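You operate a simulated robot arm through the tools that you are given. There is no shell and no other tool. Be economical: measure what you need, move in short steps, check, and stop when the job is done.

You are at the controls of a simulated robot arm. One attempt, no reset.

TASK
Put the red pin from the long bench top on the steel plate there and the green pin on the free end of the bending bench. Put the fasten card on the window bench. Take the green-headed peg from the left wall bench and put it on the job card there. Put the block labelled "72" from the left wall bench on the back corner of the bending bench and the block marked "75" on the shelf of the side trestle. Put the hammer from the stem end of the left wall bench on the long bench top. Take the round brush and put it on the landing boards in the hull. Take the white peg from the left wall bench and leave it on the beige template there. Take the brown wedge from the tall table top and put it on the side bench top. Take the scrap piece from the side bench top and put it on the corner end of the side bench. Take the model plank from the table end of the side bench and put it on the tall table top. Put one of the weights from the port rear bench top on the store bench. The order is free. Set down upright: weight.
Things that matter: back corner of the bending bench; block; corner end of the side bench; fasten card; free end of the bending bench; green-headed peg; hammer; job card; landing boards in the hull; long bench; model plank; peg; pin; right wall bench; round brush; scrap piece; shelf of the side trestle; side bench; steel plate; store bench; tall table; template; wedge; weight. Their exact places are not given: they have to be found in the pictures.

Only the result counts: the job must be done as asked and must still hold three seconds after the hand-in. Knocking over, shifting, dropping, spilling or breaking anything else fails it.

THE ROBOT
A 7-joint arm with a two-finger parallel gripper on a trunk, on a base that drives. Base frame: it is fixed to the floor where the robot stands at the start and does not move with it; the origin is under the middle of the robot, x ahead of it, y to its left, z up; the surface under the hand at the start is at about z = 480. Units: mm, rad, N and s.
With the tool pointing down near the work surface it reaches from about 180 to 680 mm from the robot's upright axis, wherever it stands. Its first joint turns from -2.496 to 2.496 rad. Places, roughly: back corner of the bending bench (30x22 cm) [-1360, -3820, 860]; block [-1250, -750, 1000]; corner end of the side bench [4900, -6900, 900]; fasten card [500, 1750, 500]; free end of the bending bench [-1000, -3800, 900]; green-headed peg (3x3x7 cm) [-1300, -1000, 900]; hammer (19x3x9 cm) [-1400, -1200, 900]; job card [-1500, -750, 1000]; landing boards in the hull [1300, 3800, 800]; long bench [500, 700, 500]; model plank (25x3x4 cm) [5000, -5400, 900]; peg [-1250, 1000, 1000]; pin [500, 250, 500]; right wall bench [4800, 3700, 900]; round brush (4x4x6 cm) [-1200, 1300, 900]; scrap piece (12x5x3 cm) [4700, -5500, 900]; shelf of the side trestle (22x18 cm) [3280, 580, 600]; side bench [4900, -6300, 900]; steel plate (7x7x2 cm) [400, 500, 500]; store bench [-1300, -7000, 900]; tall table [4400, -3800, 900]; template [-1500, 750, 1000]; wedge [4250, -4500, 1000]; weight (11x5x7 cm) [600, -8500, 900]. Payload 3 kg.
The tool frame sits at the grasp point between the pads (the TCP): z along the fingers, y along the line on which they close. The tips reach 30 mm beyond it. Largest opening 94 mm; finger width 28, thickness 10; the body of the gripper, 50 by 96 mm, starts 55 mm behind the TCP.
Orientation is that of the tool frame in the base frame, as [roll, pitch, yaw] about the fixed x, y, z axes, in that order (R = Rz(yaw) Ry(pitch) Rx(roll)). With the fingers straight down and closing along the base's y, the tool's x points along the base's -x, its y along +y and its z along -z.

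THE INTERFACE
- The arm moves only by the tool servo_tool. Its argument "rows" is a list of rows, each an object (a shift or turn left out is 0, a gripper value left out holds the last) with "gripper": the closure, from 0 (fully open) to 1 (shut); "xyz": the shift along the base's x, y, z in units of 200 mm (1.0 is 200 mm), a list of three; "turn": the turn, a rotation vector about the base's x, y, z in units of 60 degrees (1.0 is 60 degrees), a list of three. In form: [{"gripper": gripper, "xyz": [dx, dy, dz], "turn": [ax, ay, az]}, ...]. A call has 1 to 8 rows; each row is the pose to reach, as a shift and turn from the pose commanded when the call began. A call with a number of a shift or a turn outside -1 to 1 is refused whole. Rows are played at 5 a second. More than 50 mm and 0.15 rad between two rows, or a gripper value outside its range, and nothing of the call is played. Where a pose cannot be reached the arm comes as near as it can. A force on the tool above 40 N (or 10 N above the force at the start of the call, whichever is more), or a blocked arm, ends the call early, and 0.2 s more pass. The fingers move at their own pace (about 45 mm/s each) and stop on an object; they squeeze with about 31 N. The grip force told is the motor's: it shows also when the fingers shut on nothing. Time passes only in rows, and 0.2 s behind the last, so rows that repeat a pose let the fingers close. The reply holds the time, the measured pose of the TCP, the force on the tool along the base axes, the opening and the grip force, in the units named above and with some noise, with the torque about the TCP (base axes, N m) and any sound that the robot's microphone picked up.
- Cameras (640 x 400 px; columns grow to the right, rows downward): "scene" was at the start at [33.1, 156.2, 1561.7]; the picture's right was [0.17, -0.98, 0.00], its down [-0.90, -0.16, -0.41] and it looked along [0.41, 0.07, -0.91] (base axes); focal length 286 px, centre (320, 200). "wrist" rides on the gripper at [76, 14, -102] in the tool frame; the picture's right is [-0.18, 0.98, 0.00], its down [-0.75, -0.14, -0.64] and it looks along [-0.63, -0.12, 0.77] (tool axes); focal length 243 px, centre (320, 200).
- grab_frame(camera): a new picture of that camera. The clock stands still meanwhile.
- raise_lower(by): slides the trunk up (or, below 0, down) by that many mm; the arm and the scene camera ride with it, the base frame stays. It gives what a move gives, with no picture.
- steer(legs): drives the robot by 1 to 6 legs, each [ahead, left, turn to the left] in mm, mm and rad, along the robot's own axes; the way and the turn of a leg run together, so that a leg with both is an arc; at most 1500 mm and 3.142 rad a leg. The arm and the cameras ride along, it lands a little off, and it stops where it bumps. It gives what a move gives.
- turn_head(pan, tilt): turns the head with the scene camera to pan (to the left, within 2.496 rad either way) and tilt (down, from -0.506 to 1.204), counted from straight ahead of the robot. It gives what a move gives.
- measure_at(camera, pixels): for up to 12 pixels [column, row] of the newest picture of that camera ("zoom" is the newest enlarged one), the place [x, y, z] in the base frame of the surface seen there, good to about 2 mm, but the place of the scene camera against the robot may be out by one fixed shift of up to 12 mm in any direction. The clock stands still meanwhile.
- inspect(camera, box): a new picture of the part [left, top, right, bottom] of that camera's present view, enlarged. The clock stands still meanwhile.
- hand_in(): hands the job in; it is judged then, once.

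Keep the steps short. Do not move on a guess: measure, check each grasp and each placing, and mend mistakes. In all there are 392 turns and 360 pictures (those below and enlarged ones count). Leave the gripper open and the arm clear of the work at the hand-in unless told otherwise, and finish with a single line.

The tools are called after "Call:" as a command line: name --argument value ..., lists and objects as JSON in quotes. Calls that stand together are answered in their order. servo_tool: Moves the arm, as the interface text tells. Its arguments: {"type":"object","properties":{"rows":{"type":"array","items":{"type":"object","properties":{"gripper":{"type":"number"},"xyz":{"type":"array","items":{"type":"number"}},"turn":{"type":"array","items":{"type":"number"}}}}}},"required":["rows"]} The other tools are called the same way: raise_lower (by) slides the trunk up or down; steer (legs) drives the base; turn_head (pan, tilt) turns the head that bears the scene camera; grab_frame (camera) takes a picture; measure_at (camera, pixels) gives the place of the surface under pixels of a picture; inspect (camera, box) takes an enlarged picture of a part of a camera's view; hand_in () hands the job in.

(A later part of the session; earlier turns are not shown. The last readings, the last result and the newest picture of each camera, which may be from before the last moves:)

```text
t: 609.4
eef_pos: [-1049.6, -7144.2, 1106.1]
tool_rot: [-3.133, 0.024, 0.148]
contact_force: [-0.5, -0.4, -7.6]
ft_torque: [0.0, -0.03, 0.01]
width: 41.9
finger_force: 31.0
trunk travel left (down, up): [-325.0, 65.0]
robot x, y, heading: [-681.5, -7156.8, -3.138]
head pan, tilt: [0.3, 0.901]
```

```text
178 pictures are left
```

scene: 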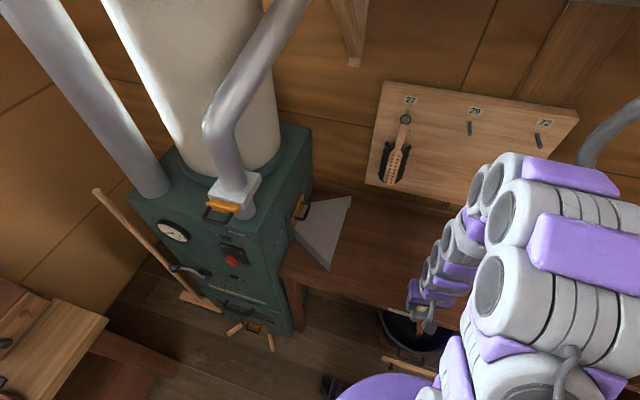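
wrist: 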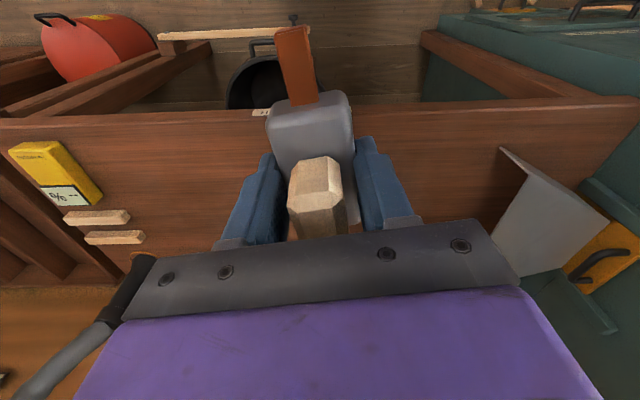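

Extend 180 mm over the bench, and lower to ~930.

Call:
servo_tool --rows '[{"xyz": [-0.2, 0.05, 0]}, {"xyz": [-0.4, 0.1, 0]}, {"xyz": [-0.6, 0.15, 0]}, {"xyz": [-0.8, 0.17, 0]}, {"xyz": [-0.9, 0.17, -0.15]}, {"xyz": [-0.9, 0.17, -0.38]}, {"xyz": [-0.9, 0.17, -0.6]}, {"xyz": [-0.9, 0.17, -0.8]}]'

Call:
grab_frame --camera "wrist"

Call:
measure_at --camera "wrist" --pixels '[[220, 100], [220, 150], [420, 150], [400, 80], [250, 60]]'

```text
t: 611.2
eef_pos: [-1229.4, -7106.1, 945.2]
tool_rot: [-3.133, 0.026, 0.148]
contact_force: [-0.1, 0.3, -7.0]
ft_torque: [0.06, -0.04, 0.0]
width: 41.9
finger_force: 31.3
trunk travel left (down, up): [-325.0, 65.0]
robot x, y, heading: [-684.9, -7158.8, -3.139]
head pan, tilt: [0.3, 0.901]
```

```text
177 pictures are left
```

wrist: 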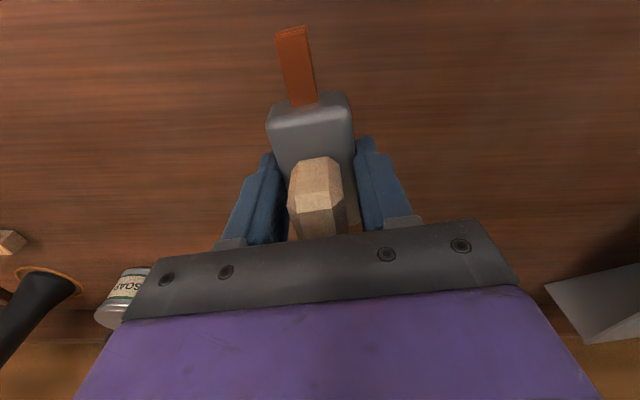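

```text
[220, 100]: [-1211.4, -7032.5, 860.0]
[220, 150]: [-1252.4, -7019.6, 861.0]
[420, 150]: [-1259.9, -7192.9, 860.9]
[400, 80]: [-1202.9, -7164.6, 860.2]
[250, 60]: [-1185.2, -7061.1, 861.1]
```

Surface 860.5, clear. Lower to contact.

Call:
servo_tool --rows '[{"xyz": [0, 0, -0.15]}, {"xyz": [0, 0, -0.22]}, {"xyz": [0, 0, -0.235]}, {"xyz": [0, 0, -0.245]}, {"xyz": [0, 0, -0.255]}, {"xyz": [0, 0, -0.265]}, {"xyz": [0, 0, -0.265]}]'

```text
t: 612.8
eef_pos: [-1228.9, -7109.4, 896.4]
tool_rot: [-3.133, 0.027, 0.148]
contact_force: [3.3, 1.8, 32.9]
ft_torque: [-0.48, -0.78, 0.11]
width: 41.8
finger_force: 31.3
trunk travel left (down, up): [-325.0, 65.0]
robot x, y, heading: [-678.5, -7156.5, -3.138]
head pan, tilt: [0.3, 0.901]
```

Call:
servo_tool --rows '[{"xyz": [0, 0, 0.015]}, {"gripper": 0.4, "xyz": [0, 0, 0.015]}, {"gripper": 0.25, "xyz": [0, 0, 0.015]}, {"xyz": [0, 0, 0.015]}, {"xyz": [0, 0, 0.2]}, {"xyz": [0, 0, 0.43]}, {"xyz": [0, 0, 0.66]}, {"xyz": [0, 0, 0.85]}]'

Call:
grab_frame --camera "wrist"

```text
t: 614.6
eef_pos: [-1228.7, -7107.7, 1062.8]
tool_rot: [-3.133, 0.025, 0.148]
contact_force: [0.3, 0.1, 0.5]
ft_torque: [-0.03, 0.0, -0.03]
width: 70.8
finger_force: 0.1
trunk travel left (down, up): [-325.0, 65.0]
robot x, y, heading: [-683.9, -7161.3, -3.139]
head pan, tilt: [0.3, 0.901]
```

```text
176 pictures are left
```

wrist: 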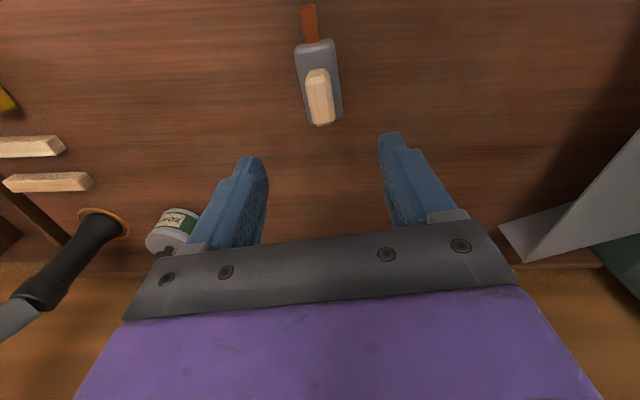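

Weight stands upright. Retract, straighten the tool, back out to x≈-330 and slide right toward y≈-560.

Call:
servo_tool --rows '[{"xyz": [0.2, 0, 0.05], "turn": [0, 0, -0.07]}, {"xyz": [0.4, 0, 0.1], "turn": [0, 0, -0.14]}, {"xyz": [0.6, 0, 0.15], "turn": [0, 0, -0.14]}, {"xyz": [0.8, 0, 0.15], "turn": [0, 0, -0.14]}]'

Call:
steer --legs '[[-350, 0, 0], [0, -1500, 0], [0, -1500, 0]]'

```text
t: 615.6
eef_pos: [-1070.6, -7107.2, 1094.0]
tool_rot: [-3.134, 0.025, 0.001]
contact_force: [0.6, 0.3, -0.7]
ft_torque: [-0.02, 0.01, 0.01]
width: 70.5
finger_force: 0.1
trunk travel left (down, up): [-325.0, 65.0]
robot x, y, heading: [-683.7, -7157.2, -3.139]
head pan, tilt: [0.3, 0.901]
```

```text
t: 631.8
eef_pos: [-687.7, -4136.2, 1093.8]
tool_rot: [-3.128, 0.025, -0.011]
contact_force: [-0.9, -1.1, -0.5]
ft_torque: [0.06, -0.02, 0.03]
width: 70.5
finger_force: 0.0
trunk travel left (down, up): [-325.0, 65.0]
robot x, y, heading: [-301.9, -4184.9, 3.135]
head pan, tilt: [0.3, 0.901]
```

Call:
steer --legs '[[0, -1500, 0.006], [0, -1500, 0], [0, -620, 0]]'

Call:
turn_head --pan 0.3 --tilt 0.8

Call:
grab_frame --camera "scene"

```text
t: 649.3
eef_pos: [-693.5, -517.6, 1093.9]
tool_rot: [-3.136, 0.024, -0.002]
contact_force: [0.5, 0.2, 0.1]
ft_torque: [-0.02, 0.0, -0.01]
width: 70.4
finger_force: 0.1
trunk travel left (down, up): [-325.0, 65.0]
robot x, y, heading: [-308.2, -572.4, -3.135]
head pan, tilt: [0.3, 0.901]
```

```text
t: 650.0
eef_pos: [-692.9, -518.3, 1094.6]
tool_rot: [-3.133, 0.027, -0.002]
contact_force: [0.4, -0.7, -0.4]
ft_torque: [-0.01, 0.01, 0.01]
width: 70.6
finger_force: 0.1
trunk travel left (down, up): [-325.0, 65.0]
robot x, y, heading: [-305.1, -571.7, -3.141]
head pan, tilt: [0.3, 0.799]
```

```text
175 pictures are left
```

scene: 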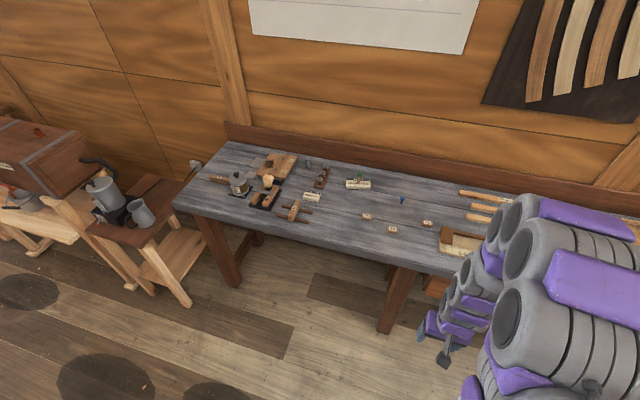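

Drive in 400 mm and look with the wrist.

Call:
steer --legs '[[400, 0, 0]]'

Call:
turn_head --pan 0.4 --tilt 0.9

Call:
grab_frame --camera "wrist"

```text
t: 652.5
eef_pos: [-1097.3, -522.2, 1094.5]
tool_rot: [-3.134, 0.024, 0.002]
contact_force: [0.6, -0.3, -0.4]
ft_torque: [0.0, -0.02, -0.02]
width: 70.6
finger_force: 0.0
trunk travel left (down, up): [-325.0, 65.0]
robot x, y, heading: [-709.6, -575.1, -3.134]
head pan, tilt: [0.3, 0.799]
```

```text
t: 653.2
eef_pos: [-1094.8, -523.5, 1094.7]
tool_rot: [-3.133, 0.026, 0.002]
contact_force: [0.1, 0.0, 1.1]
ft_torque: [-0.02, 0.01, 0.0]
width: 70.6
finger_force: 0.0
trunk travel left (down, up): [-325.0, 65.0]
robot x, y, heading: [-713.3, -573.6, -3.136]
head pan, tilt: [0.4, 0.901]
```

```text
174 pictures are left
```

wrist: 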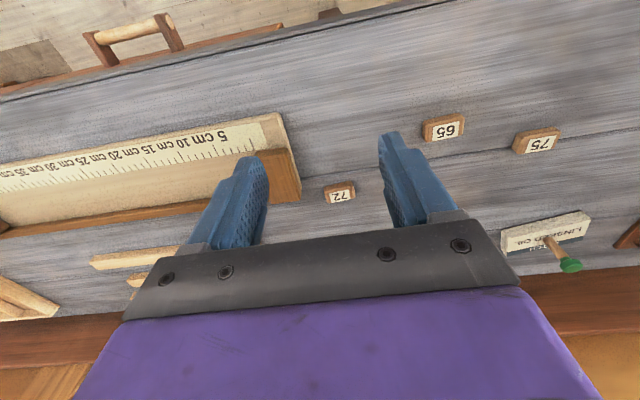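

Block 72 at wrist (340,193). Measure, then move closer.

Call:
measure_at --camera "wrist" --pixels '[[340, 193], [327, 195], [354, 192], [300, 180], [290, 150], [443, 130], [538, 143]]'

Call:
servo_tool --rows '[{"xyz": [-0.2, 0, 0]}, {"xyz": [-0.4, 0, -0.05]}, {"xyz": [-0.6, -0.03, -0.15]}, {"xyz": [-0.6, -0.03, -0.3]}, {"xyz": [-0.6, -0.03, -0.3]}]'

Call:
grab_frame --camera "wrist"

```text
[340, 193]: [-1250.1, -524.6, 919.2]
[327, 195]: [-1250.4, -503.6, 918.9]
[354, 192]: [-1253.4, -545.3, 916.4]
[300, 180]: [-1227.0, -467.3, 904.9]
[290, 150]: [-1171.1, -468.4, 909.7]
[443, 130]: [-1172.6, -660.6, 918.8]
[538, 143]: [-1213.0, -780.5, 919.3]
```

```text
t: 654.4
eef_pos: [-1215.8, -526.7, 1035.4]
tool_rot: [-3.133, 0.029, -0.001]
contact_force: [0.2, -0.8, -0.1]
ft_torque: [0.02, 0.0, -0.01]
width: 70.7
finger_force: 0.1
trunk travel left (down, up): [-325.0, 65.0]
robot x, y, heading: [-710.4, -573.1, -3.131]
head pan, tilt: [0.4, 0.901]
```

```text
173 pictures are left
```

wrist: 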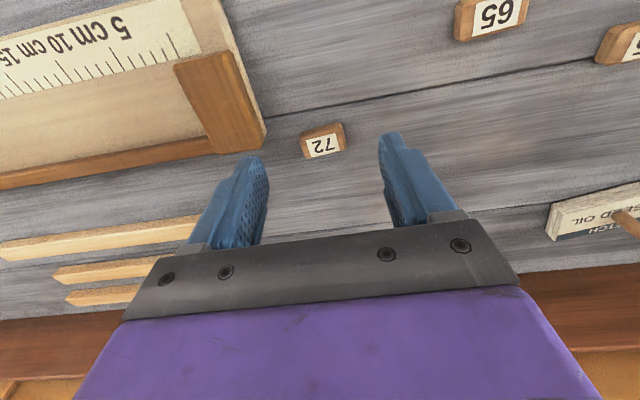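

Call:
inspect --camera "wrist" --box '[240, 90, 400, 190]'

Call:
measure_at --camera "zoom" --pixels '[[250, 185], [405, 145], [265, 260], [420, 225], [335, 220], [245, 180], [85, 150], [100, 210], [330, 170]]'

```text
4.00 times, centred on (320, 140) of wrist
```

zoom: 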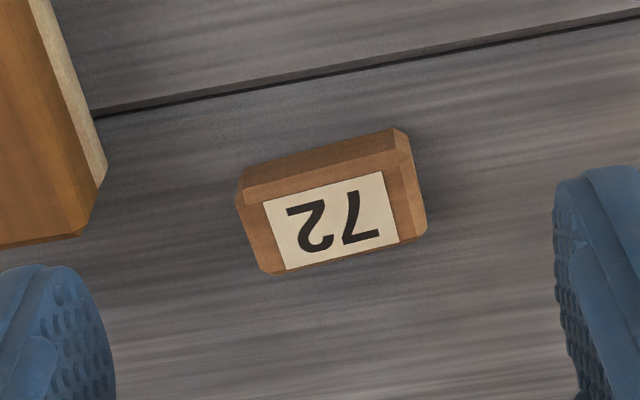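

```text
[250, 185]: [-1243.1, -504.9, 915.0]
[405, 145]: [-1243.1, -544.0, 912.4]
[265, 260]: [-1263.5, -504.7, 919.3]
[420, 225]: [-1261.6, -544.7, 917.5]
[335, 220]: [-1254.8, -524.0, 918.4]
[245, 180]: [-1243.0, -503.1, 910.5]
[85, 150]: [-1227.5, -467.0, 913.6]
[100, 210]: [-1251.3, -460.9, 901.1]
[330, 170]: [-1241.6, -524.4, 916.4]
```

Block 72 centre (-1254,-525), 44 mm along y, top 919. Go down with 60 mm opening to z=933, close.

Call:
servo_tool --rows '[{"gripper": 0.36, "xyz": [-0.19, 0.008, 0], "turn": [0, 0.0, 0]}, {"xyz": [-0.19, 0.008, -0.2]}, {"xyz": [-0.19, 0.008, -0.4]}, {"xyz": [-0.19, 0.008, -0.508]}, {"xyz": [-0.19, 0.008, -0.508]}]'

Call:
grab_frame --camera "wrist"

```text
t: 655.6
eef_pos: [-1253.8, -528.7, 933.2]
tool_rot: [-3.134, 0.028, 0.002]
contact_force: [0.0, -0.5, 0.6]
ft_torque: [-0.01, -0.01, 0.04]
width: 60.2
finger_force: 0.1
trunk travel left (down, up): [-325.0, 65.0]
robot x, y, heading: [-709.6, -575.2, -3.142]
head pan, tilt: [0.4, 0.901]
```

```text
171 pictures are left
```

wrist: 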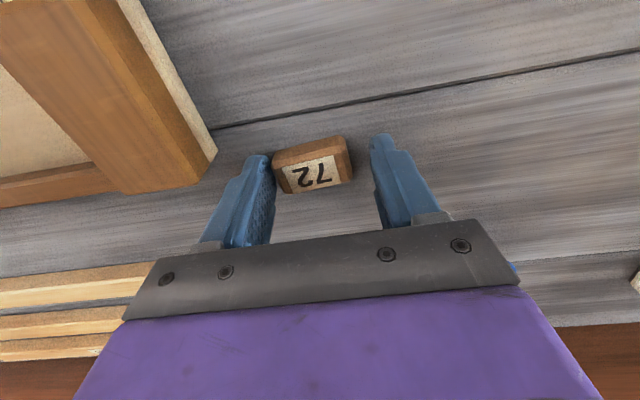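

Close (with 3 mm centring) and lift.

Call:
servo_tool --rows '[{"xyz": [0, 0.016, 0]}, {"gripper": 1, "xyz": [0, 0.016, 0]}, {"xyz": [0, 0.016, 0]}, {"xyz": [0, 0.016, 0]}, {"xyz": [0, 0.016, 0]}]'

Call:
servo_tool --rows '[{"xyz": [0, 0, 0.15]}, {"xyz": [0, 0, 0.35]}, {"xyz": [0.1, 0, 0.55]}, {"xyz": [0.3, 0, 0.65]}, {"xyz": [0.5, 0, 0.7]}, {"xyz": [0.7, 0, 0.75]}]'

Call:
grab_frame --camera "wrist"

```text
t: 656.8
eef_pos: [-1253.6, -524.4, 933.2]
tool_rot: [-3.133, 0.026, 0.002]
contact_force: [0.8, 0.2, -0.6]
ft_torque: [-0.01, 0.02, -0.02]
width: 43.3
finger_force: 30.9
trunk travel left (down, up): [-325.0, 65.0]
robot x, y, heading: [-707.4, -573.8, -3.14]
head pan, tilt: [0.4, 0.901]
```

```text
t: 658.2
eef_pos: [-1111.3, -522.8, 1083.8]
tool_rot: [-3.133, 0.028, 0.0]
contact_force: [0.8, -0.6, 0.1]
ft_torque: [0.01, 0.0, 0.02]
width: 43.2
finger_force: 30.9
trunk travel left (down, up): [-325.0, 65.0]
robot x, y, heading: [-710.5, -571.0, -3.136]
head pan, tilt: [0.4, 0.901]
```

```text
170 pictures are left
```

wrist: 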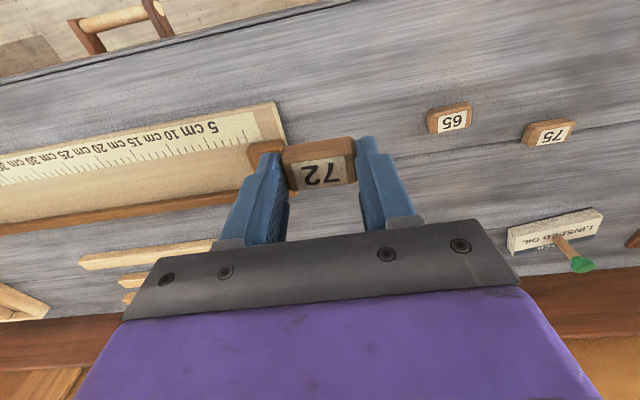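

Block 72 held. Back out and slide left to y≈-3810, then look at the bending bench.

Call:
steer --legs '[[-370, 0, 0], [0, 1500, 0], [0, 1500, 0], [0, 240, 0]]'

Call:
turn_head --pan 0.15 --tilt 0.8

Call:
grab_frame --camera "scene"

```text
t: 676.1
eef_pos: [-762.4, -3782.7, 1083.0]
tool_rot: [-3.137, 0.028, -0.005]
contact_force: [-0.2, 0.0, -0.1]
ft_torque: [0.02, -0.02, -0.02]
width: 43.3
finger_force: 30.6
trunk travel left (down, up): [-325.0, 65.0]
robot x, y, heading: [-355.2, -3841.9, 3.138]
head pan, tilt: [0.4, 0.901]
```

```text
t: 676.9
eef_pos: [-761.0, -3786.7, 1083.6]
tool_rot: [-3.138, 0.029, -0.004]
contact_force: [0.0, -0.4, -0.1]
ft_torque: [0.0, -0.04, 0.01]
width: 43.4
finger_force: 30.9
trunk travel left (down, up): [-325.0, 65.0]
robot x, y, heading: [-355.5, -3841.8, 3.142]
head pan, tilt: [0.15, 0.799]
```

```text
169 pictures are left
```

scene: 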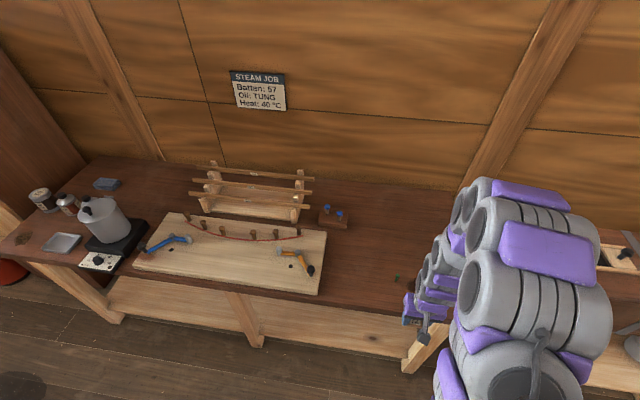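

Measure what is below the bench front and the back area.

Call:
measure_at --camera "scene" --pixels '[[330, 325], [300, 345], [255, 345], [240, 305], [345, 300], [370, 215], [400, 240], [425, 190], [397, 280], [333, 218], [350, 250]]'

```text
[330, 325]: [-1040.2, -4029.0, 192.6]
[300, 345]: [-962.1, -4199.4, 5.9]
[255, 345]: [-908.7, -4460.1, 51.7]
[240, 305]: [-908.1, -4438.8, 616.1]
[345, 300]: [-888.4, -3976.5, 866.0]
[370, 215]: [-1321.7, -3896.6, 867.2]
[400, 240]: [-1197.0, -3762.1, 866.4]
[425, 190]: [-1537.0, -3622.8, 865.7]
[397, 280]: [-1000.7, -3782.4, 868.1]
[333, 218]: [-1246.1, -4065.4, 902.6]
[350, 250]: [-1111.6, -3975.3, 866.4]
```

Base can go to x≈-670. Drive 315 ahead.

Call:
steer --legs '[[315, 0, 0]]'

Call:
turn_head --pan 0.3 --tilt 0.9

Call:
servo_tool --rows '[{"xyz": [-0.2, 0, 0.02]}, {"xyz": [-0.4, 0, 0.02]}, {"xyz": [-0.6, 0, 0.02]}, {"xyz": [-0.8, -0.05, 0.02]}, {"xyz": [-0.95, -0.1, 0.02]}, {"xyz": [-0.95, -0.1, 0.02]}]'

Call:
grab_frame --camera "wrist"

```text
t: 679.0
eef_pos: [-1079.3, -3777.6, 1083.2]
tool_rot: [3.139, 0.029, -0.001]
contact_force: [-0.8, -0.2, -0.2]
ft_torque: [-0.01, 0.0, -0.01]
width: 43.4
finger_force: 31.6
trunk travel left (down, up): [-325.0, 65.0]
robot x, y, heading: [-674.6, -3840.1, -3.138]
head pan, tilt: [0.15, 0.799]
```

```text
t: 679.7
eef_pos: [-1077.6, -3778.0, 1083.5]
tool_rot: [-3.141, 0.029, -0.002]
contact_force: [0.7, 0.3, 0.4]
ft_torque: [-0.02, -0.02, -0.01]
width: 43.4
finger_force: 31.0
trunk travel left (down, up): [-325.0, 65.0]
robot x, y, heading: [-675.6, -3839.2, -3.138]
head pan, tilt: [0.3, 0.901]
```

```text
t: 681.1
eef_pos: [-1265.2, -3809.1, 1088.9]
tool_rot: [-3.137, 0.029, -0.001]
contact_force: [-0.7, -0.2, -1.0]
ft_torque: [0.02, 0.02, -0.01]
width: 43.1
finger_force: 31.0
trunk travel left (down, up): [-325.0, 65.0]
robot x, y, heading: [-673.1, -3839.9, -3.132]
head pan, tilt: [0.3, 0.901]
```

```text
168 pictures are left
```

wrist: 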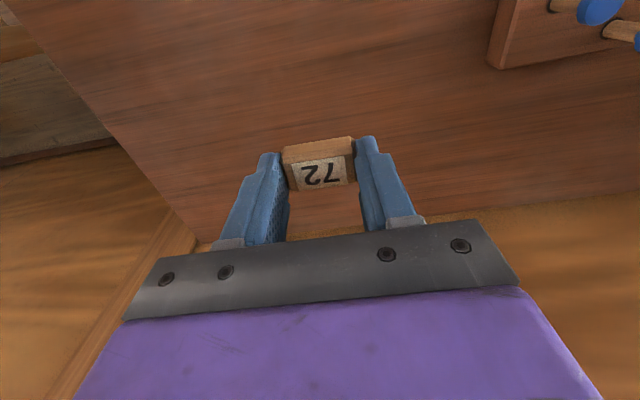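

Continue to (-1335,-3820) and lower to ~930.

Call:
servo_tool --rows '[{"xyz": [-0.2, -0.03, 0]}, {"xyz": [-0.35, -0.05, -0.1]}, {"xyz": [-0.35, -0.05, -0.3]}, {"xyz": [-0.35, -0.05, -0.5]}, {"xyz": [-0.35, -0.05, -0.7]}, {"xyz": [-0.35, -0.05, -0.8]}, {"xyz": [-0.35, -0.05, -0.8]}]'

Call:
grab_frame --camera "wrist"

Call:
measure_at --camera "wrist" --pixels '[[220, 120], [320, 80], [420, 150], [200, 170]]'

```text
t: 682.7
eef_pos: [-1336.8, -3815.5, 928.5]
tool_rot: [-3.138, 0.03, 0.0]
contact_force: [1.0, -0.3, -1.2]
ft_torque: [0.01, -0.02, -0.04]
width: 43.1
finger_force: 30.9
trunk travel left (down, up): [-325.0, 65.0]
robot x, y, heading: [-674.0, -3839.3, -3.137]
head pan, tilt: [0.3, 0.901]
```

```text
167 pictures are left
```

wrist: 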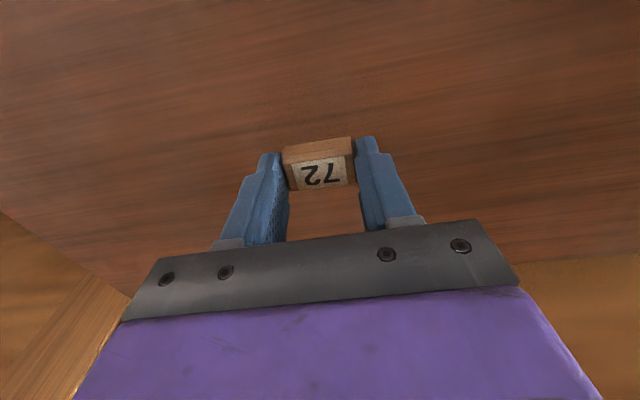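

```text
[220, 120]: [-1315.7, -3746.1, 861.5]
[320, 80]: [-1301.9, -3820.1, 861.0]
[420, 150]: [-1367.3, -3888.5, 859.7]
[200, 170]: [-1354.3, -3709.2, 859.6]
```

Surface 860.5. Lower to contact (~893).

Call:
servo_tool --rows '[{"xyz": [0, 0, -0.12]}, {"xyz": [0, 0, -0.155]}, {"xyz": [0, 0, -0.167]}, {"xyz": [0, 0, -0.177]}, {"xyz": [0, 0, -0.187]}, {"xyz": [0, 0, -0.187]}]'

```text
t: 684.1
eef_pos: [-1337.4, -3814.4, 891.5]
tool_rot: [-3.138, 0.034, 0.0]
contact_force: [-1.2, -0.1, 24.1]
ft_torque: [0.04, -0.02, 0.03]
width: 43.3
finger_force: 31.1
trunk travel left (down, up): [-325.0, 65.0]
robot x, y, heading: [-678.4, -3838.2, -3.136]
head pan, tilt: [0.3, 0.901]
```

Call:
servo_tool --rows '[{"xyz": [0, 0, 0.009]}, {"gripper": 0.3, "xyz": [0, 0, 0.009]}, {"xyz": [0, 0, 0.009]}, {"xyz": [0, 0, 0.009]}, {"xyz": [0, 0, 0.2]}, {"xyz": [0, 0, 0.43]}, {"xyz": [0, 0, 0.66]}, {"xyz": [0.1, 0, 0.85]}]'

Call:
grab_frame --camera "wrist"

```text
t: 685.9
eef_pos: [-1317.1, -3814.5, 1062.1]
tool_rot: [-3.138, 0.032, 0.002]
contact_force: [0.1, 1.1, 0.1]
ft_torque: [0.0, -0.02, -0.03]
width: 66.1
finger_force: 0.0
trunk travel left (down, up): [-325.0, 65.0]
robot x, y, heading: [-674.6, -3840.9, -3.139]
head pan, tilt: [0.3, 0.901]
```

```text
166 pictures are left
```

wrist: 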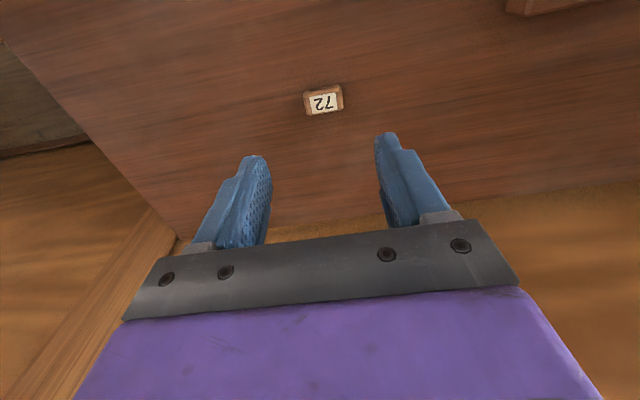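

Block 72 placed. Retract, back out, slide right to y≈-800 for block 75.

Call:
servo_tool --rows '[{"xyz": [0.2, 0, 0.05]}, {"xyz": [0.44, 0, 0.08]}, {"xyz": [0.68, 0, 0.1]}, {"xyz": [0.9, 0, 0.1]}, {"xyz": [1.0, 0, 0.1]}]'

Call:
grab_frame --camera "wrist"

Call:
steer --legs '[[-340, 0, 0], [0, -1500, 0], [0, -1500, 0], [380, 0, 0]]'

Call:
turn_head --pan 0.4 --tilt 0.9

Call:
grab_frame --camera "wrist"

```text
t: 687.1
eef_pos: [-1116.3, -3815.8, 1079.0]
tool_rot: [-3.137, 0.027, 0.002]
contact_force: [-0.1, 0.6, 0.5]
ft_torque: [0.0, -0.02, 0.0]
width: 65.7
finger_force: 0.1
trunk travel left (down, up): [-325.0, 65.0]
robot x, y, heading: [-674.6, -3842.1, -3.141]
head pan, tilt: [0.3, 0.901]
```

```text
165 pictures are left
```

wrist: 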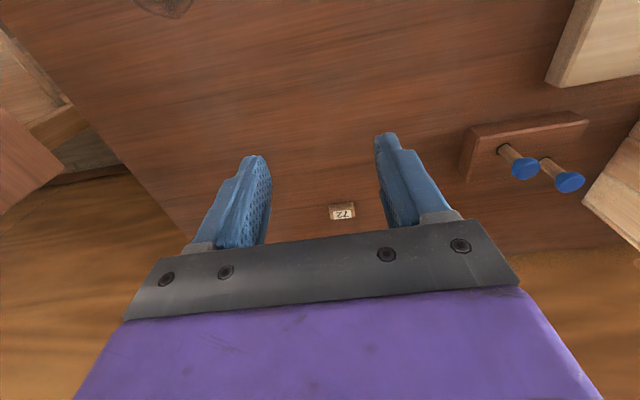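

```text
t: 705.3
eef_pos: [-1095.0, -791.7, 1077.4]
tool_rot: [-3.14, 0.028, -0.044]
contact_force: [-0.1, 0.0, -0.3]
ft_torque: [-0.01, -0.02, 0.01]
width: 66.0
finger_force: 0.1
trunk travel left (down, up): [-325.0, 65.0]
robot x, y, heading: [-653.4, -835.5, 3.11]
head pan, tilt: [0.3, 0.901]
```

```text
t: 706.0
eef_pos: [-1093.1, -793.1, 1078.8]
tool_rot: [-3.137, 0.028, -0.045]
contact_force: [0.3, 0.4, 0.7]
ft_torque: [0.0, -0.01, 0.03]
width: 65.9
finger_force: 0.0
trunk travel left (down, up): [-325.0, 65.0]
robot x, y, heading: [-657.1, -835.0, 3.107]
head pan, tilt: [0.4, 0.901]
```

```text
164 pictures are left
```

wrist: 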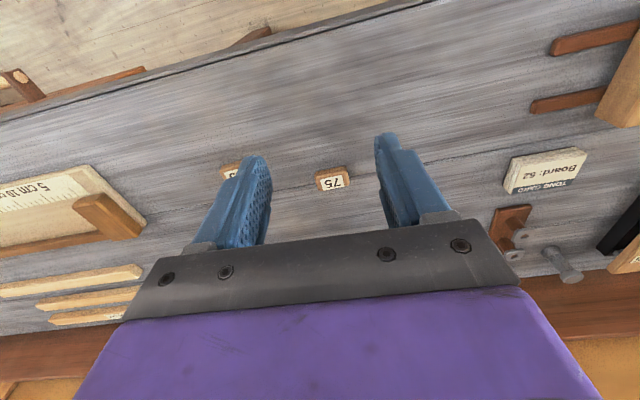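

Block 75 sits at wrist (333,179). Move closer and measure.

Call:
servo_tool --rows '[{"xyz": [-0.2, 0.02, -0.05], "turn": [0, 0, 0.043]}, {"xyz": [-0.4, 0.03, -0.15], "turn": [0, 0, 0.043]}, {"xyz": [-0.45, 0.03, -0.25], "turn": [0, 0, 0.043]}, {"xyz": [-0.45, 0.03, -0.25], "turn": [0, 0, 0.043]}]'

Call:
inspect --camera "wrist" --box '[160, 50, 480, 250]'

```text
t: 707.0
eef_pos: [-1183.9, -786.1, 1027.9]
tool_rot: [-3.137, 0.03, 0.0]
contact_force: [0.7, 0.5, 1.0]
ft_torque: [-0.01, 0.01, -0.03]
width: 65.9
finger_force: 0.0
trunk travel left (down, up): [-325.0, 65.0]
robot x, y, heading: [-655.0, -835.4, 3.106]
head pan, tilt: [0.4, 0.901]
```

```text
2.00 times, centred on (320, 150) of wrist
```

zoom: 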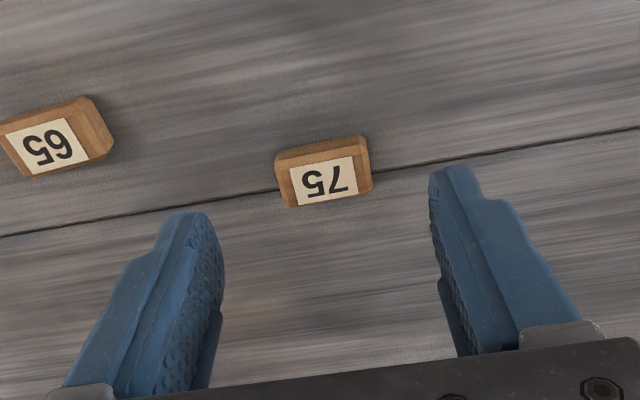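

Call:
measure_at --camera "zoom" --pixels '[[279, 165], [365, 145], [292, 200], [368, 180], [325, 180], [325, 155], [110, 145]]'

```text
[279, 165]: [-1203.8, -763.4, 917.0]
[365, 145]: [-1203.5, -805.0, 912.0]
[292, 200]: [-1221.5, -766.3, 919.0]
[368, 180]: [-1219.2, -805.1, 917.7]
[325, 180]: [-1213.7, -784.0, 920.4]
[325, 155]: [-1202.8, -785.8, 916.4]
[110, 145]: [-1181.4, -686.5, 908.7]
```

Centre (-1214,-785). Down to 933, close, lift.

Call:
servo_tool --rows '[{"gripper": 0.36, "xyz": [-0.15, 0.005, 0]}, {"xyz": [-0.15, 0.005, -0.2]}, {"xyz": [-0.15, 0.005, -0.4]}, {"xyz": [-0.15, 0.005, -0.472]}, {"xyz": [-0.15, 0.005, -0.472]}]'

Call:
servo_tool --rows '[{"gripper": 1}, {}, {}, {}]'

Call:
grab_frame --camera "wrist"

```text
t: 708.2
eef_pos: [-1212.3, -785.9, 935.9]
tool_rot: [-3.139, 0.029, 0.002]
contact_force: [1.6, 0.4, 0.8]
ft_torque: [-0.03, -0.02, 0.01]
width: 60.3
finger_force: 0.0
trunk travel left (down, up): [-325.0, 65.0]
robot x, y, heading: [-652.8, -830.9, 3.106]
head pan, tilt: [0.4, 0.901]
```

```text
t: 709.2
eef_pos: [-1212.5, -785.5, 934.8]
tool_rot: [-3.139, 0.029, 0.002]
contact_force: [1.0, 0.4, 0.2]
ft_torque: [-0.02, -0.02, 0.04]
width: 43.7
finger_force: 31.0
trunk travel left (down, up): [-325.0, 65.0]
robot x, y, heading: [-651.7, -832.5, 3.106]
head pan, tilt: [0.4, 0.901]
```

```text
162 pictures are left
```

wrist: 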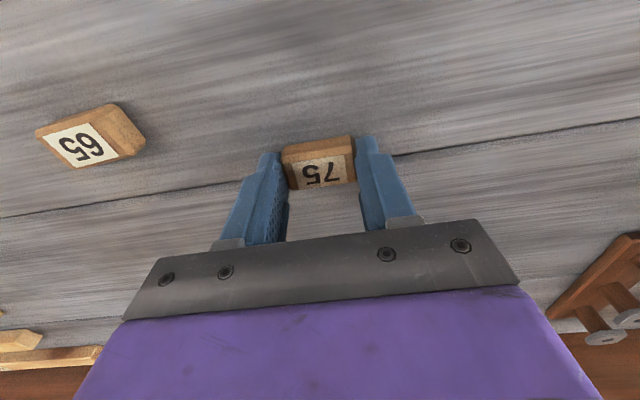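

Block 75 held. Lift, retract, then drive: back out, around the bow at y≈-4750.

Call:
servo_tool --rows '[{"xyz": [0, 0, 0.15]}, {"xyz": [0, 0, 0.35]}, {"xyz": [0.1, 0, 0.55]}, {"xyz": [0.3, 0, 0.65]}, {"xyz": [0.5, 0, 0.75]}, {"xyz": [0.7, 0, 0.8]}]'

Call:
steer --legs '[[-320, 0, 0], [0, 0, 1.607], [1500, 0, 0], [1500, 0, 0], [900, 0, 0]]'

Call:
turn_head --pan -0.9 --tilt 0.7

Call:
grab_frame --camera "scene"

```text
t: 710.6
eef_pos: [-1073.8, -785.8, 1096.4]
tool_rot: [-3.139, 0.032, 0.003]
contact_force: [-0.3, 0.7, -0.5]
ft_torque: [-0.01, 0.02, -0.03]
width: 43.0
finger_force: 30.9
trunk travel left (down, up): [-325.0, 65.0]
robot x, y, heading: [-653.2, -834.0, 3.104]
head pan, tilt: [0.4, 0.901]
```

```text
t: 735.1
eef_pos: [-495.6, -5171.3, 1096.5]
tool_rot: [-3.139, 0.031, 1.569]
contact_force: [0.0, -0.5, 0.0]
ft_torque: [-0.02, -0.02, -0.04]
width: 43.5
finger_force: 31.1
trunk travel left (down, up): [-325.0, 65.0]
robot x, y, heading: [-443.6, -4753.0, -1.611]
head pan, tilt: [0.4, 0.901]
```

```text
t: 736.5
eef_pos: [-496.1, -5169.4, 1097.8]
tool_rot: [-3.139, 0.03, 1.572]
contact_force: [-0.3, 0.6, -0.2]
ft_torque: [-0.02, 0.0, 0.04]
width: 43.4
finger_force: 30.7
trunk travel left (down, up): [-325.0, 65.0]
robot x, y, heading: [-446.4, -4747.6, -1.618]
head pan, tilt: [-0.901, 0.7]
```

```text
161 pictures are left
```

scene: 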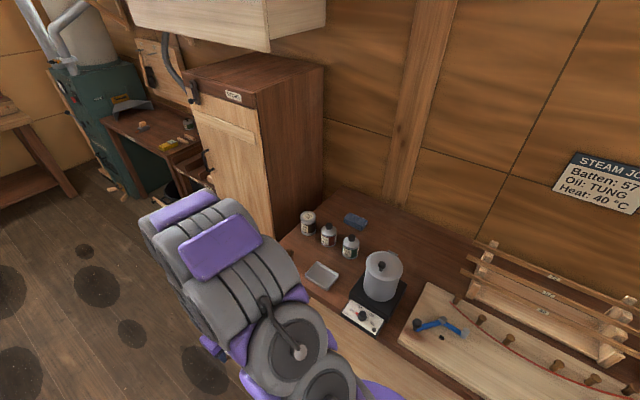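

Quick check that green pin and block 72 stand on the bending bench.

Call:
turn_head --pan -2.2 --tilt 0.6

Call:
inspect --camera "scene" --box '[160, 100, 480, 300]'

```text
t: 738.0
eef_pos: [-496.0, -5170.2, 1097.0]
tool_rot: [-3.139, 0.032, 1.57]
contact_force: [-0.2, 0.6, 0.1]
ft_torque: [0.0, -0.03, -0.02]
width: 43.1
finger_force: 31.0
trunk travel left (down, up): [-325.0, 65.0]
robot x, y, heading: [-441.6, -4746.6, -1.615]
head pan, tilt: [-2.201, 0.6]
```

```text
2.00 times, centred on (320, 200) of scene
```

zoom: 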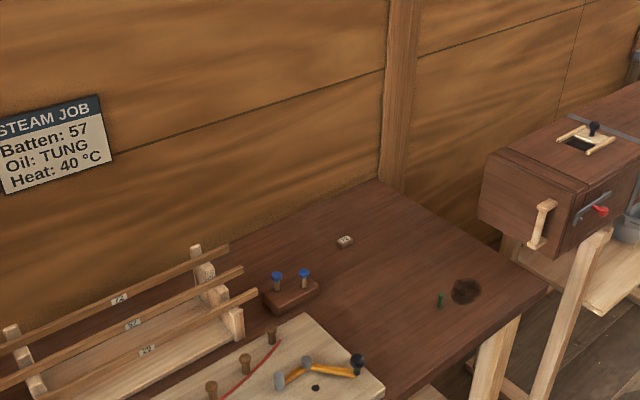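

Both fine. Continue around the bow to (3400,-4750), then turn north.

Call:
steer --legs '[[0, 0, 1.613], [1500, 0, 0], [1500, 0, 0], [830, 0, 0], [0, 0, 1.571]]'

Call:
turn_head --pan 0.0 --tilt 0.4

Call:
grab_frame --camera "scene"

```text
t: 764.1
eef_pos: [3423.1, -4445.7, 1097.5]
tool_rot: [-3.137, 0.032, -1.592]
contact_force: [0.1, -0.2, 0.4]
ft_torque: [0.01, 0.01, 0.04]
width: 43.4
finger_force: 31.2
trunk travel left (down, up): [-325.0, 65.0]
robot x, y, heading: [3362.2, -4865.0, 1.507]
head pan, tilt: [-2.201, 0.6]
```

```text
t: 766.2
eef_pos: [3422.1, -4447.2, 1097.5]
tool_rot: [-3.137, 0.033, -1.592]
contact_force: [0.3, 0.1, -0.3]
ft_torque: [0.08, 0.01, -0.02]
width: 43.5
finger_force: 31.3
trunk travel left (down, up): [-325.0, 65.0]
robot x, y, heading: [3362.8, -4866.3, 1.51]
head pan, tilt: [0.0, 0.4]
```

```text
159 pictures are left
```

scene: 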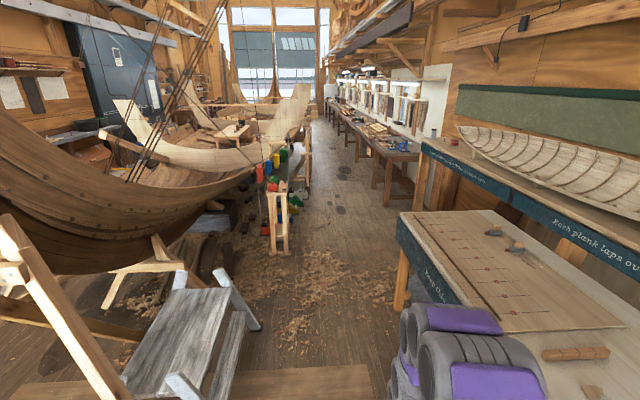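

Aim slightly right: drive to about (3850,-1000), then straight to y≈560.

Call:
steer --legs '[[0, 0, -0.065], [1500, 0, 0], [1500, 0, 0], [900, 0, 0], [0, 0, 0.126]]'

Call:
turn_head --pan 0.5 --tilt 0.6

Call:
grab_frame --camera "scene"

```text
t: 786.0
eef_pos: [3975.5, -573.3, 1098.2]
tool_rot: [-3.139, 0.034, -1.557]
contact_force: [-0.4, 0.1, -0.4]
ft_torque: [0.01, 0.01, -0.03]
width: 43.2
finger_force: 31.0
trunk travel left (down, up): [-325.0, 65.0]
robot x, y, heading: [3930.5, -987.5, 1.548]
head pan, tilt: [0.0, 0.4]
```

```text
t: 787.0
eef_pos: [3974.2, -574.3, 1099.2]
tool_rot: [-3.137, 0.034, -1.556]
contact_force: [-0.1, 0.3, -0.6]
ft_torque: [-0.01, 0.0, -0.02]
width: 43.1
finger_force: 31.3
trunk travel left (down, up): [-325.0, 65.0]
robot x, y, heading: [3933.4, -990.6, 1.55]
head pan, tilt: [0.499, 0.6]
```

```text
158 pictures are left
```

scene: 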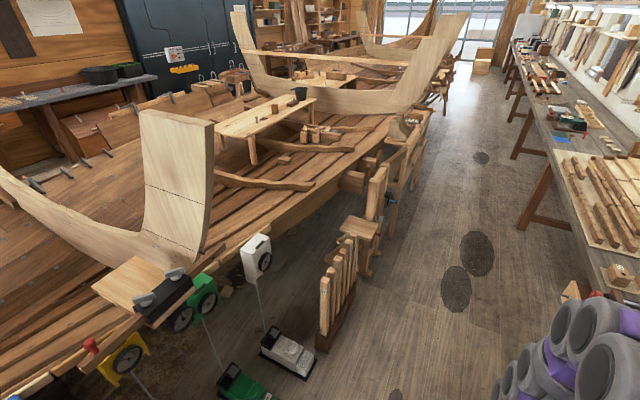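

The trestle shelf shows at (360,228). Measure and zoom.

Call:
measure_at --camera "scene" --pixels '[[360, 228], [345, 222], [382, 226], [365, 240], [378, 180], [388, 200], [345, 255], [330, 280], [350, 300], [370, 260], [415, 150]]'

Call:
inspect --camera "scene" --box '[300, 130, 460, 300]'

```text
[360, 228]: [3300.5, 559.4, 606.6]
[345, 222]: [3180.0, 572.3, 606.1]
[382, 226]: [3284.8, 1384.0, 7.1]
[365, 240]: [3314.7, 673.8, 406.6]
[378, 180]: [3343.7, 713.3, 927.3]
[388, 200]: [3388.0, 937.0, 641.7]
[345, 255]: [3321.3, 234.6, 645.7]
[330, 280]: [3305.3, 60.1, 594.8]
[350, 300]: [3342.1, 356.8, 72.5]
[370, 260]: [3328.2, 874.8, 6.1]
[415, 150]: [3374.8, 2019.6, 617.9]
```

```text
2.35 times, centred on (380, 215) of scene
```

zoom: 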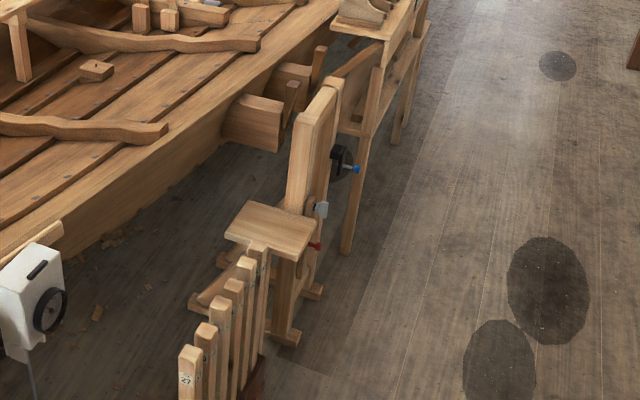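

Shelf centre ≈(3280,570), z 600, with a tall post at y≥~680. Drive to y≈555, turn to face it.

Call:
steer --legs '[[1500, 0, 0.02], [45, 0, 0], [0, 0, 1.571]]'

Call:
turn_head --pan 0.3 --tilt 0.8

Call:
grab_frame --camera "scene"

```text
t: 798.6
eef_pos: [3530.8, 584.0, 1098.9]
tool_rot: [-3.138, 0.034, 0.018]
contact_force: [0.0, -0.3, -0.4]
ft_torque: [-0.01, 0.02, -0.01]
width: 43.4
finger_force: 31.1
trunk travel left (down, up): [-325.0, 65.0]
robot x, y, heading: [3949.0, 537.9, 3.118]
head pan, tilt: [0.499, 0.6]
```

```text
t: 799.4
eef_pos: [3530.8, 585.8, 1098.6]
tool_rot: [-3.139, 0.036, 0.02]
contact_force: [0.2, -0.8, -0.3]
ft_torque: [0.0, -0.02, 0.0]
width: 43.4
finger_force: 31.3
trunk travel left (down, up): [-325.0, 65.0]
robot x, y, heading: [3943.7, 542.1, 3.117]
head pan, tilt: [0.3, 0.799]
```

```text
156 pictures are left
```

scene: 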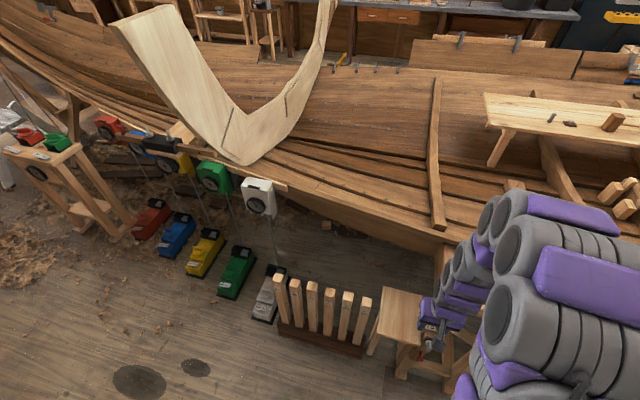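

Call:
grab_frame --camera "wrist"

Call:
measure_at --camera "scene" --pixels '[[385, 290], [378, 330], [415, 340], [405, 310], [420, 295], [345, 320], [360, 300], [440, 250], [440, 350]]'

```text
155 pictures are left
```

wrist: 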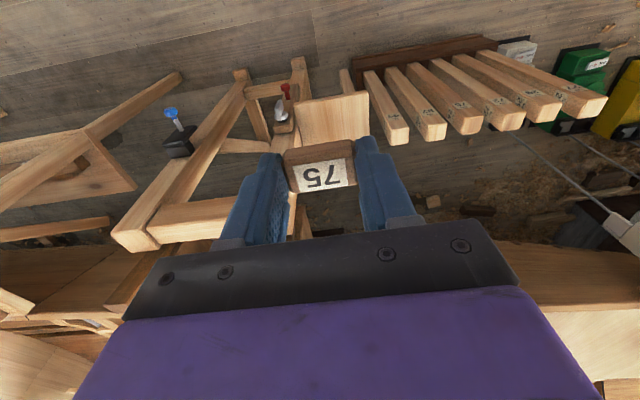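

```text
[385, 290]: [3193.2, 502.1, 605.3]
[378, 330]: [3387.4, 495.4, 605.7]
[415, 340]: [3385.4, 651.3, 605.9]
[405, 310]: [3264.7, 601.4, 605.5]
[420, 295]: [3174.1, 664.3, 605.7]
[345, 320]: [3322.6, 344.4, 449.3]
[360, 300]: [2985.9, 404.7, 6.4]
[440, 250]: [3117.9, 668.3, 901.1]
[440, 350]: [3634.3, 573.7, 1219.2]
```

Shelf x 3170–3390, y 493–665. Measure the post parts near it in the wrist view.

Call:
measure_at --camera "wrist" --pixels '[[130, 238], [180, 215], [235, 100], [240, 75], [300, 65], [285, 90], [280, 115], [170, 115], [330, 115], [310, 130], [362, 100], [375, 110]]'

Call:
inspect --camera "wrist" --box '[100, 40, 420, 260]'

```text
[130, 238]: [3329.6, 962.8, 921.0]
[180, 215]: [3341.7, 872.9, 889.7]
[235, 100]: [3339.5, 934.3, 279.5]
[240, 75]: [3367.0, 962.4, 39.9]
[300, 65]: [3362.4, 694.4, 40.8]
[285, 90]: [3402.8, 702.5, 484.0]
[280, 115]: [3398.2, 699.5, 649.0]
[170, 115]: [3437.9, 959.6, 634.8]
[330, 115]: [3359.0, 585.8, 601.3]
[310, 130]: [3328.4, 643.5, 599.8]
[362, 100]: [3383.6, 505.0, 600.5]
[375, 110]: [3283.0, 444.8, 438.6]
```

```text
1.82 times, centred on (260, 150) of wrist
```

zoom: 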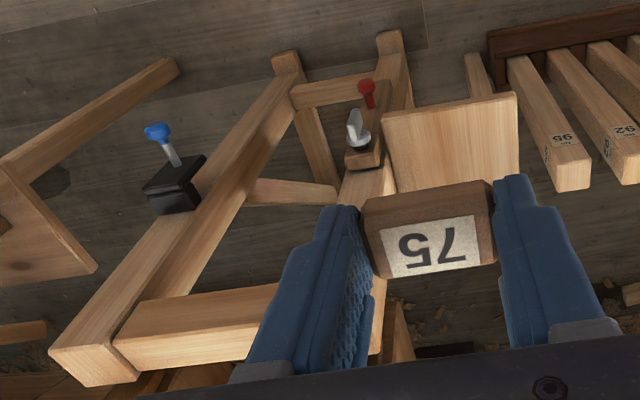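

The frame rises at y≥~670. I'll place at (3310,555). Shift hand to y≈552, drive 60 ahead, lower the trunk 250.

Call:
servo_tool --rows '[{"xyz": [0, -0.1, 0]}, {"xyz": [0, -0.17, 0]}, {"xyz": [0, -0.17, 0]}]'

Call:
steer --legs '[[70, 0, 0.02]]'

Call:
raise_lower --by -250

Call:
grab_frame --camera "wrist"

```text
t: 800.2
eef_pos: [3531.5, 549.3, 1096.6]
tool_rot: [-3.138, 0.036, 0.018]
contact_force: [0.6, 0.1, -1.0]
ft_torque: [0.02, -0.03, -0.03]
width: 43.6
finger_force: 30.5
trunk travel left (down, up): [-325.0, 65.0]
robot x, y, heading: [3952.6, 543.1, 3.124]
head pan, tilt: [0.3, 0.799]
```

```text
t: 801.2
eef_pos: [3458.1, 543.5, 1096.3]
tool_rot: [-3.139, 0.034, 0.039]
contact_force: [-0.1, 0.3, -0.4]
ft_torque: [-0.02, -0.01, 0.0]
width: 43.6
finger_force: 30.8
trunk travel left (down, up): [-325.0, 65.0]
robot x, y, heading: [3881.8, 542.4, -3.143]
head pan, tilt: [0.3, 0.799]
```

```text
t: 803.8
eef_pos: [3461.6, 543.4, 848.1]
tool_rot: [-3.138, 0.035, 0.04]
contact_force: [-0.2, -0.2, 0.3]
ft_torque: [0.0, -0.01, 0.0]
width: 43.4
finger_force: 31.0
trunk travel left (down, up): [-75.0, 315.0]
robot x, y, heading: [3875.4, 541.8, -3.138]
head pan, tilt: [0.3, 0.799]
```

```text
153 pictures are left
```

wrist: 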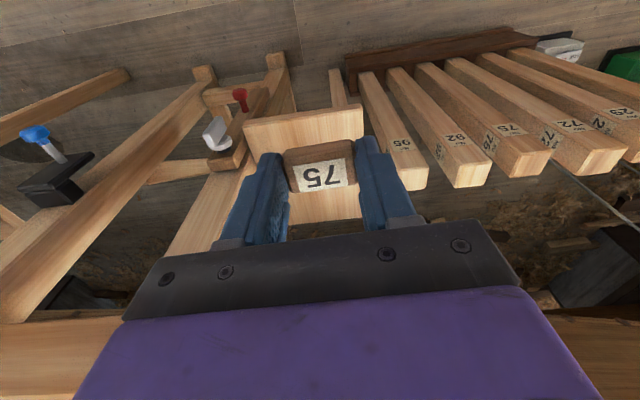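

Measure the nearest slats and the beam on the left from here.

Call:
measure_at --camera "wrist" --pixels '[[405, 182], [385, 110], [428, 178], [200, 210], [215, 160], [235, 120], [240, 165], [60, 250], [130, 200], [325, 210], [300, 120], [245, 125]]'

```text
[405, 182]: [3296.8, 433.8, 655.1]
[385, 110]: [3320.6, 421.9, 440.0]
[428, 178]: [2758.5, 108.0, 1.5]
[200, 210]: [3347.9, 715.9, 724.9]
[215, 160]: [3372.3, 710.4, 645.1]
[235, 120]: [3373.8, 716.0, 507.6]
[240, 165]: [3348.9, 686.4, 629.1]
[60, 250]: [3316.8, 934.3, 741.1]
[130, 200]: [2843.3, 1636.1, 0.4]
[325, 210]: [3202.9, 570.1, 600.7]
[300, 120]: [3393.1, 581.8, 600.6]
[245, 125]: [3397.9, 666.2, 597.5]
```

Clear: slats up to z 655 at y≤455, post at y≥686. Move over (3310,560) and down to ~680.

Call:
servo_tool --rows '[{"xyz": [-0.2, 0.04, 0]}, {"xyz": [-0.42, 0.08, 0]}, {"xyz": [-0.64, 0.08, 0]}, {"xyz": [-0.755, 0.08, -0.15]}, {"xyz": [-0.755, 0.08, -0.37]}, {"xyz": [-0.755, 0.08, -0.6]}, {"xyz": [-0.755, 0.08, -0.8]}, {"xyz": [-0.755, 0.08, -0.8]}]'

Call:
grab_frame --camera "wrist"

Call:
measure_at --camera "wrist" --pixels '[[320, 100], [270, 120], [380, 110], [200, 150], [430, 180]]'

```text
t: 805.6
eef_pos: [3313.5, 559.6, 686.7]
tool_rot: [-3.138, 0.036, 0.036]
contact_force: [-0.1, -0.9, 0.0]
ft_torque: [0.05, 0.01, 0.0]
width: 43.2
finger_force: 31.0
trunk travel left (down, up): [-75.0, 315.0]
robot x, y, heading: [3877.4, 542.3, -3.143]
head pan, tilt: [0.3, 0.799]
```

```text
152 pictures are left
```

wrist: 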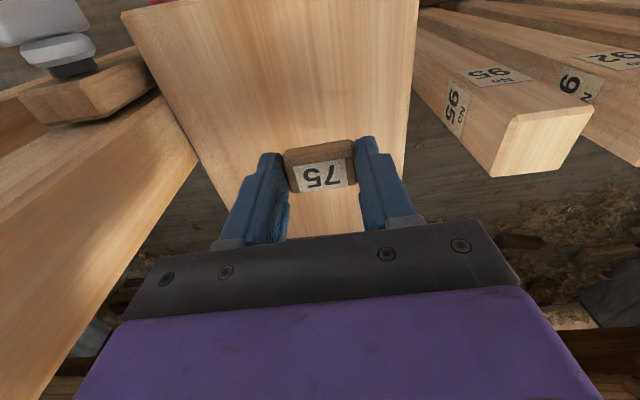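

```text
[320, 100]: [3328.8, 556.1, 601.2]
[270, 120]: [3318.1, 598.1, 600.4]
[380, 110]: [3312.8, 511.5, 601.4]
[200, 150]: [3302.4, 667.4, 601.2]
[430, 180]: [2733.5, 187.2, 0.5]
```

Over the shelf (z 601). Lower to contact (~635).

Call:
servo_tool --rows '[{"xyz": [0, 0.01, -0.15]}, {"xyz": [0, 0.01, -0.235]}, {"xyz": [0, 0.01, -0.25]}, {"xyz": [0, 0.01, -0.26]}, {"xyz": [0, 0.01, -0.27]}, {"xyz": [0, 0.01, -0.27]}]'

```text
t: 807.0
eef_pos: [3310.9, 562.4, 634.4]
tool_rot: [-3.138, 0.035, 0.038]
contact_force: [2.3, -0.7, 10.8]
ft_torque: [-0.06, -0.08, -0.03]
width: 43.2
finger_force: 31.2
trunk travel left (down, up): [-75.0, 315.0]
robot x, y, heading: [3875.1, 543.0, -3.144]
head pan, tilt: [0.3, 0.799]
```

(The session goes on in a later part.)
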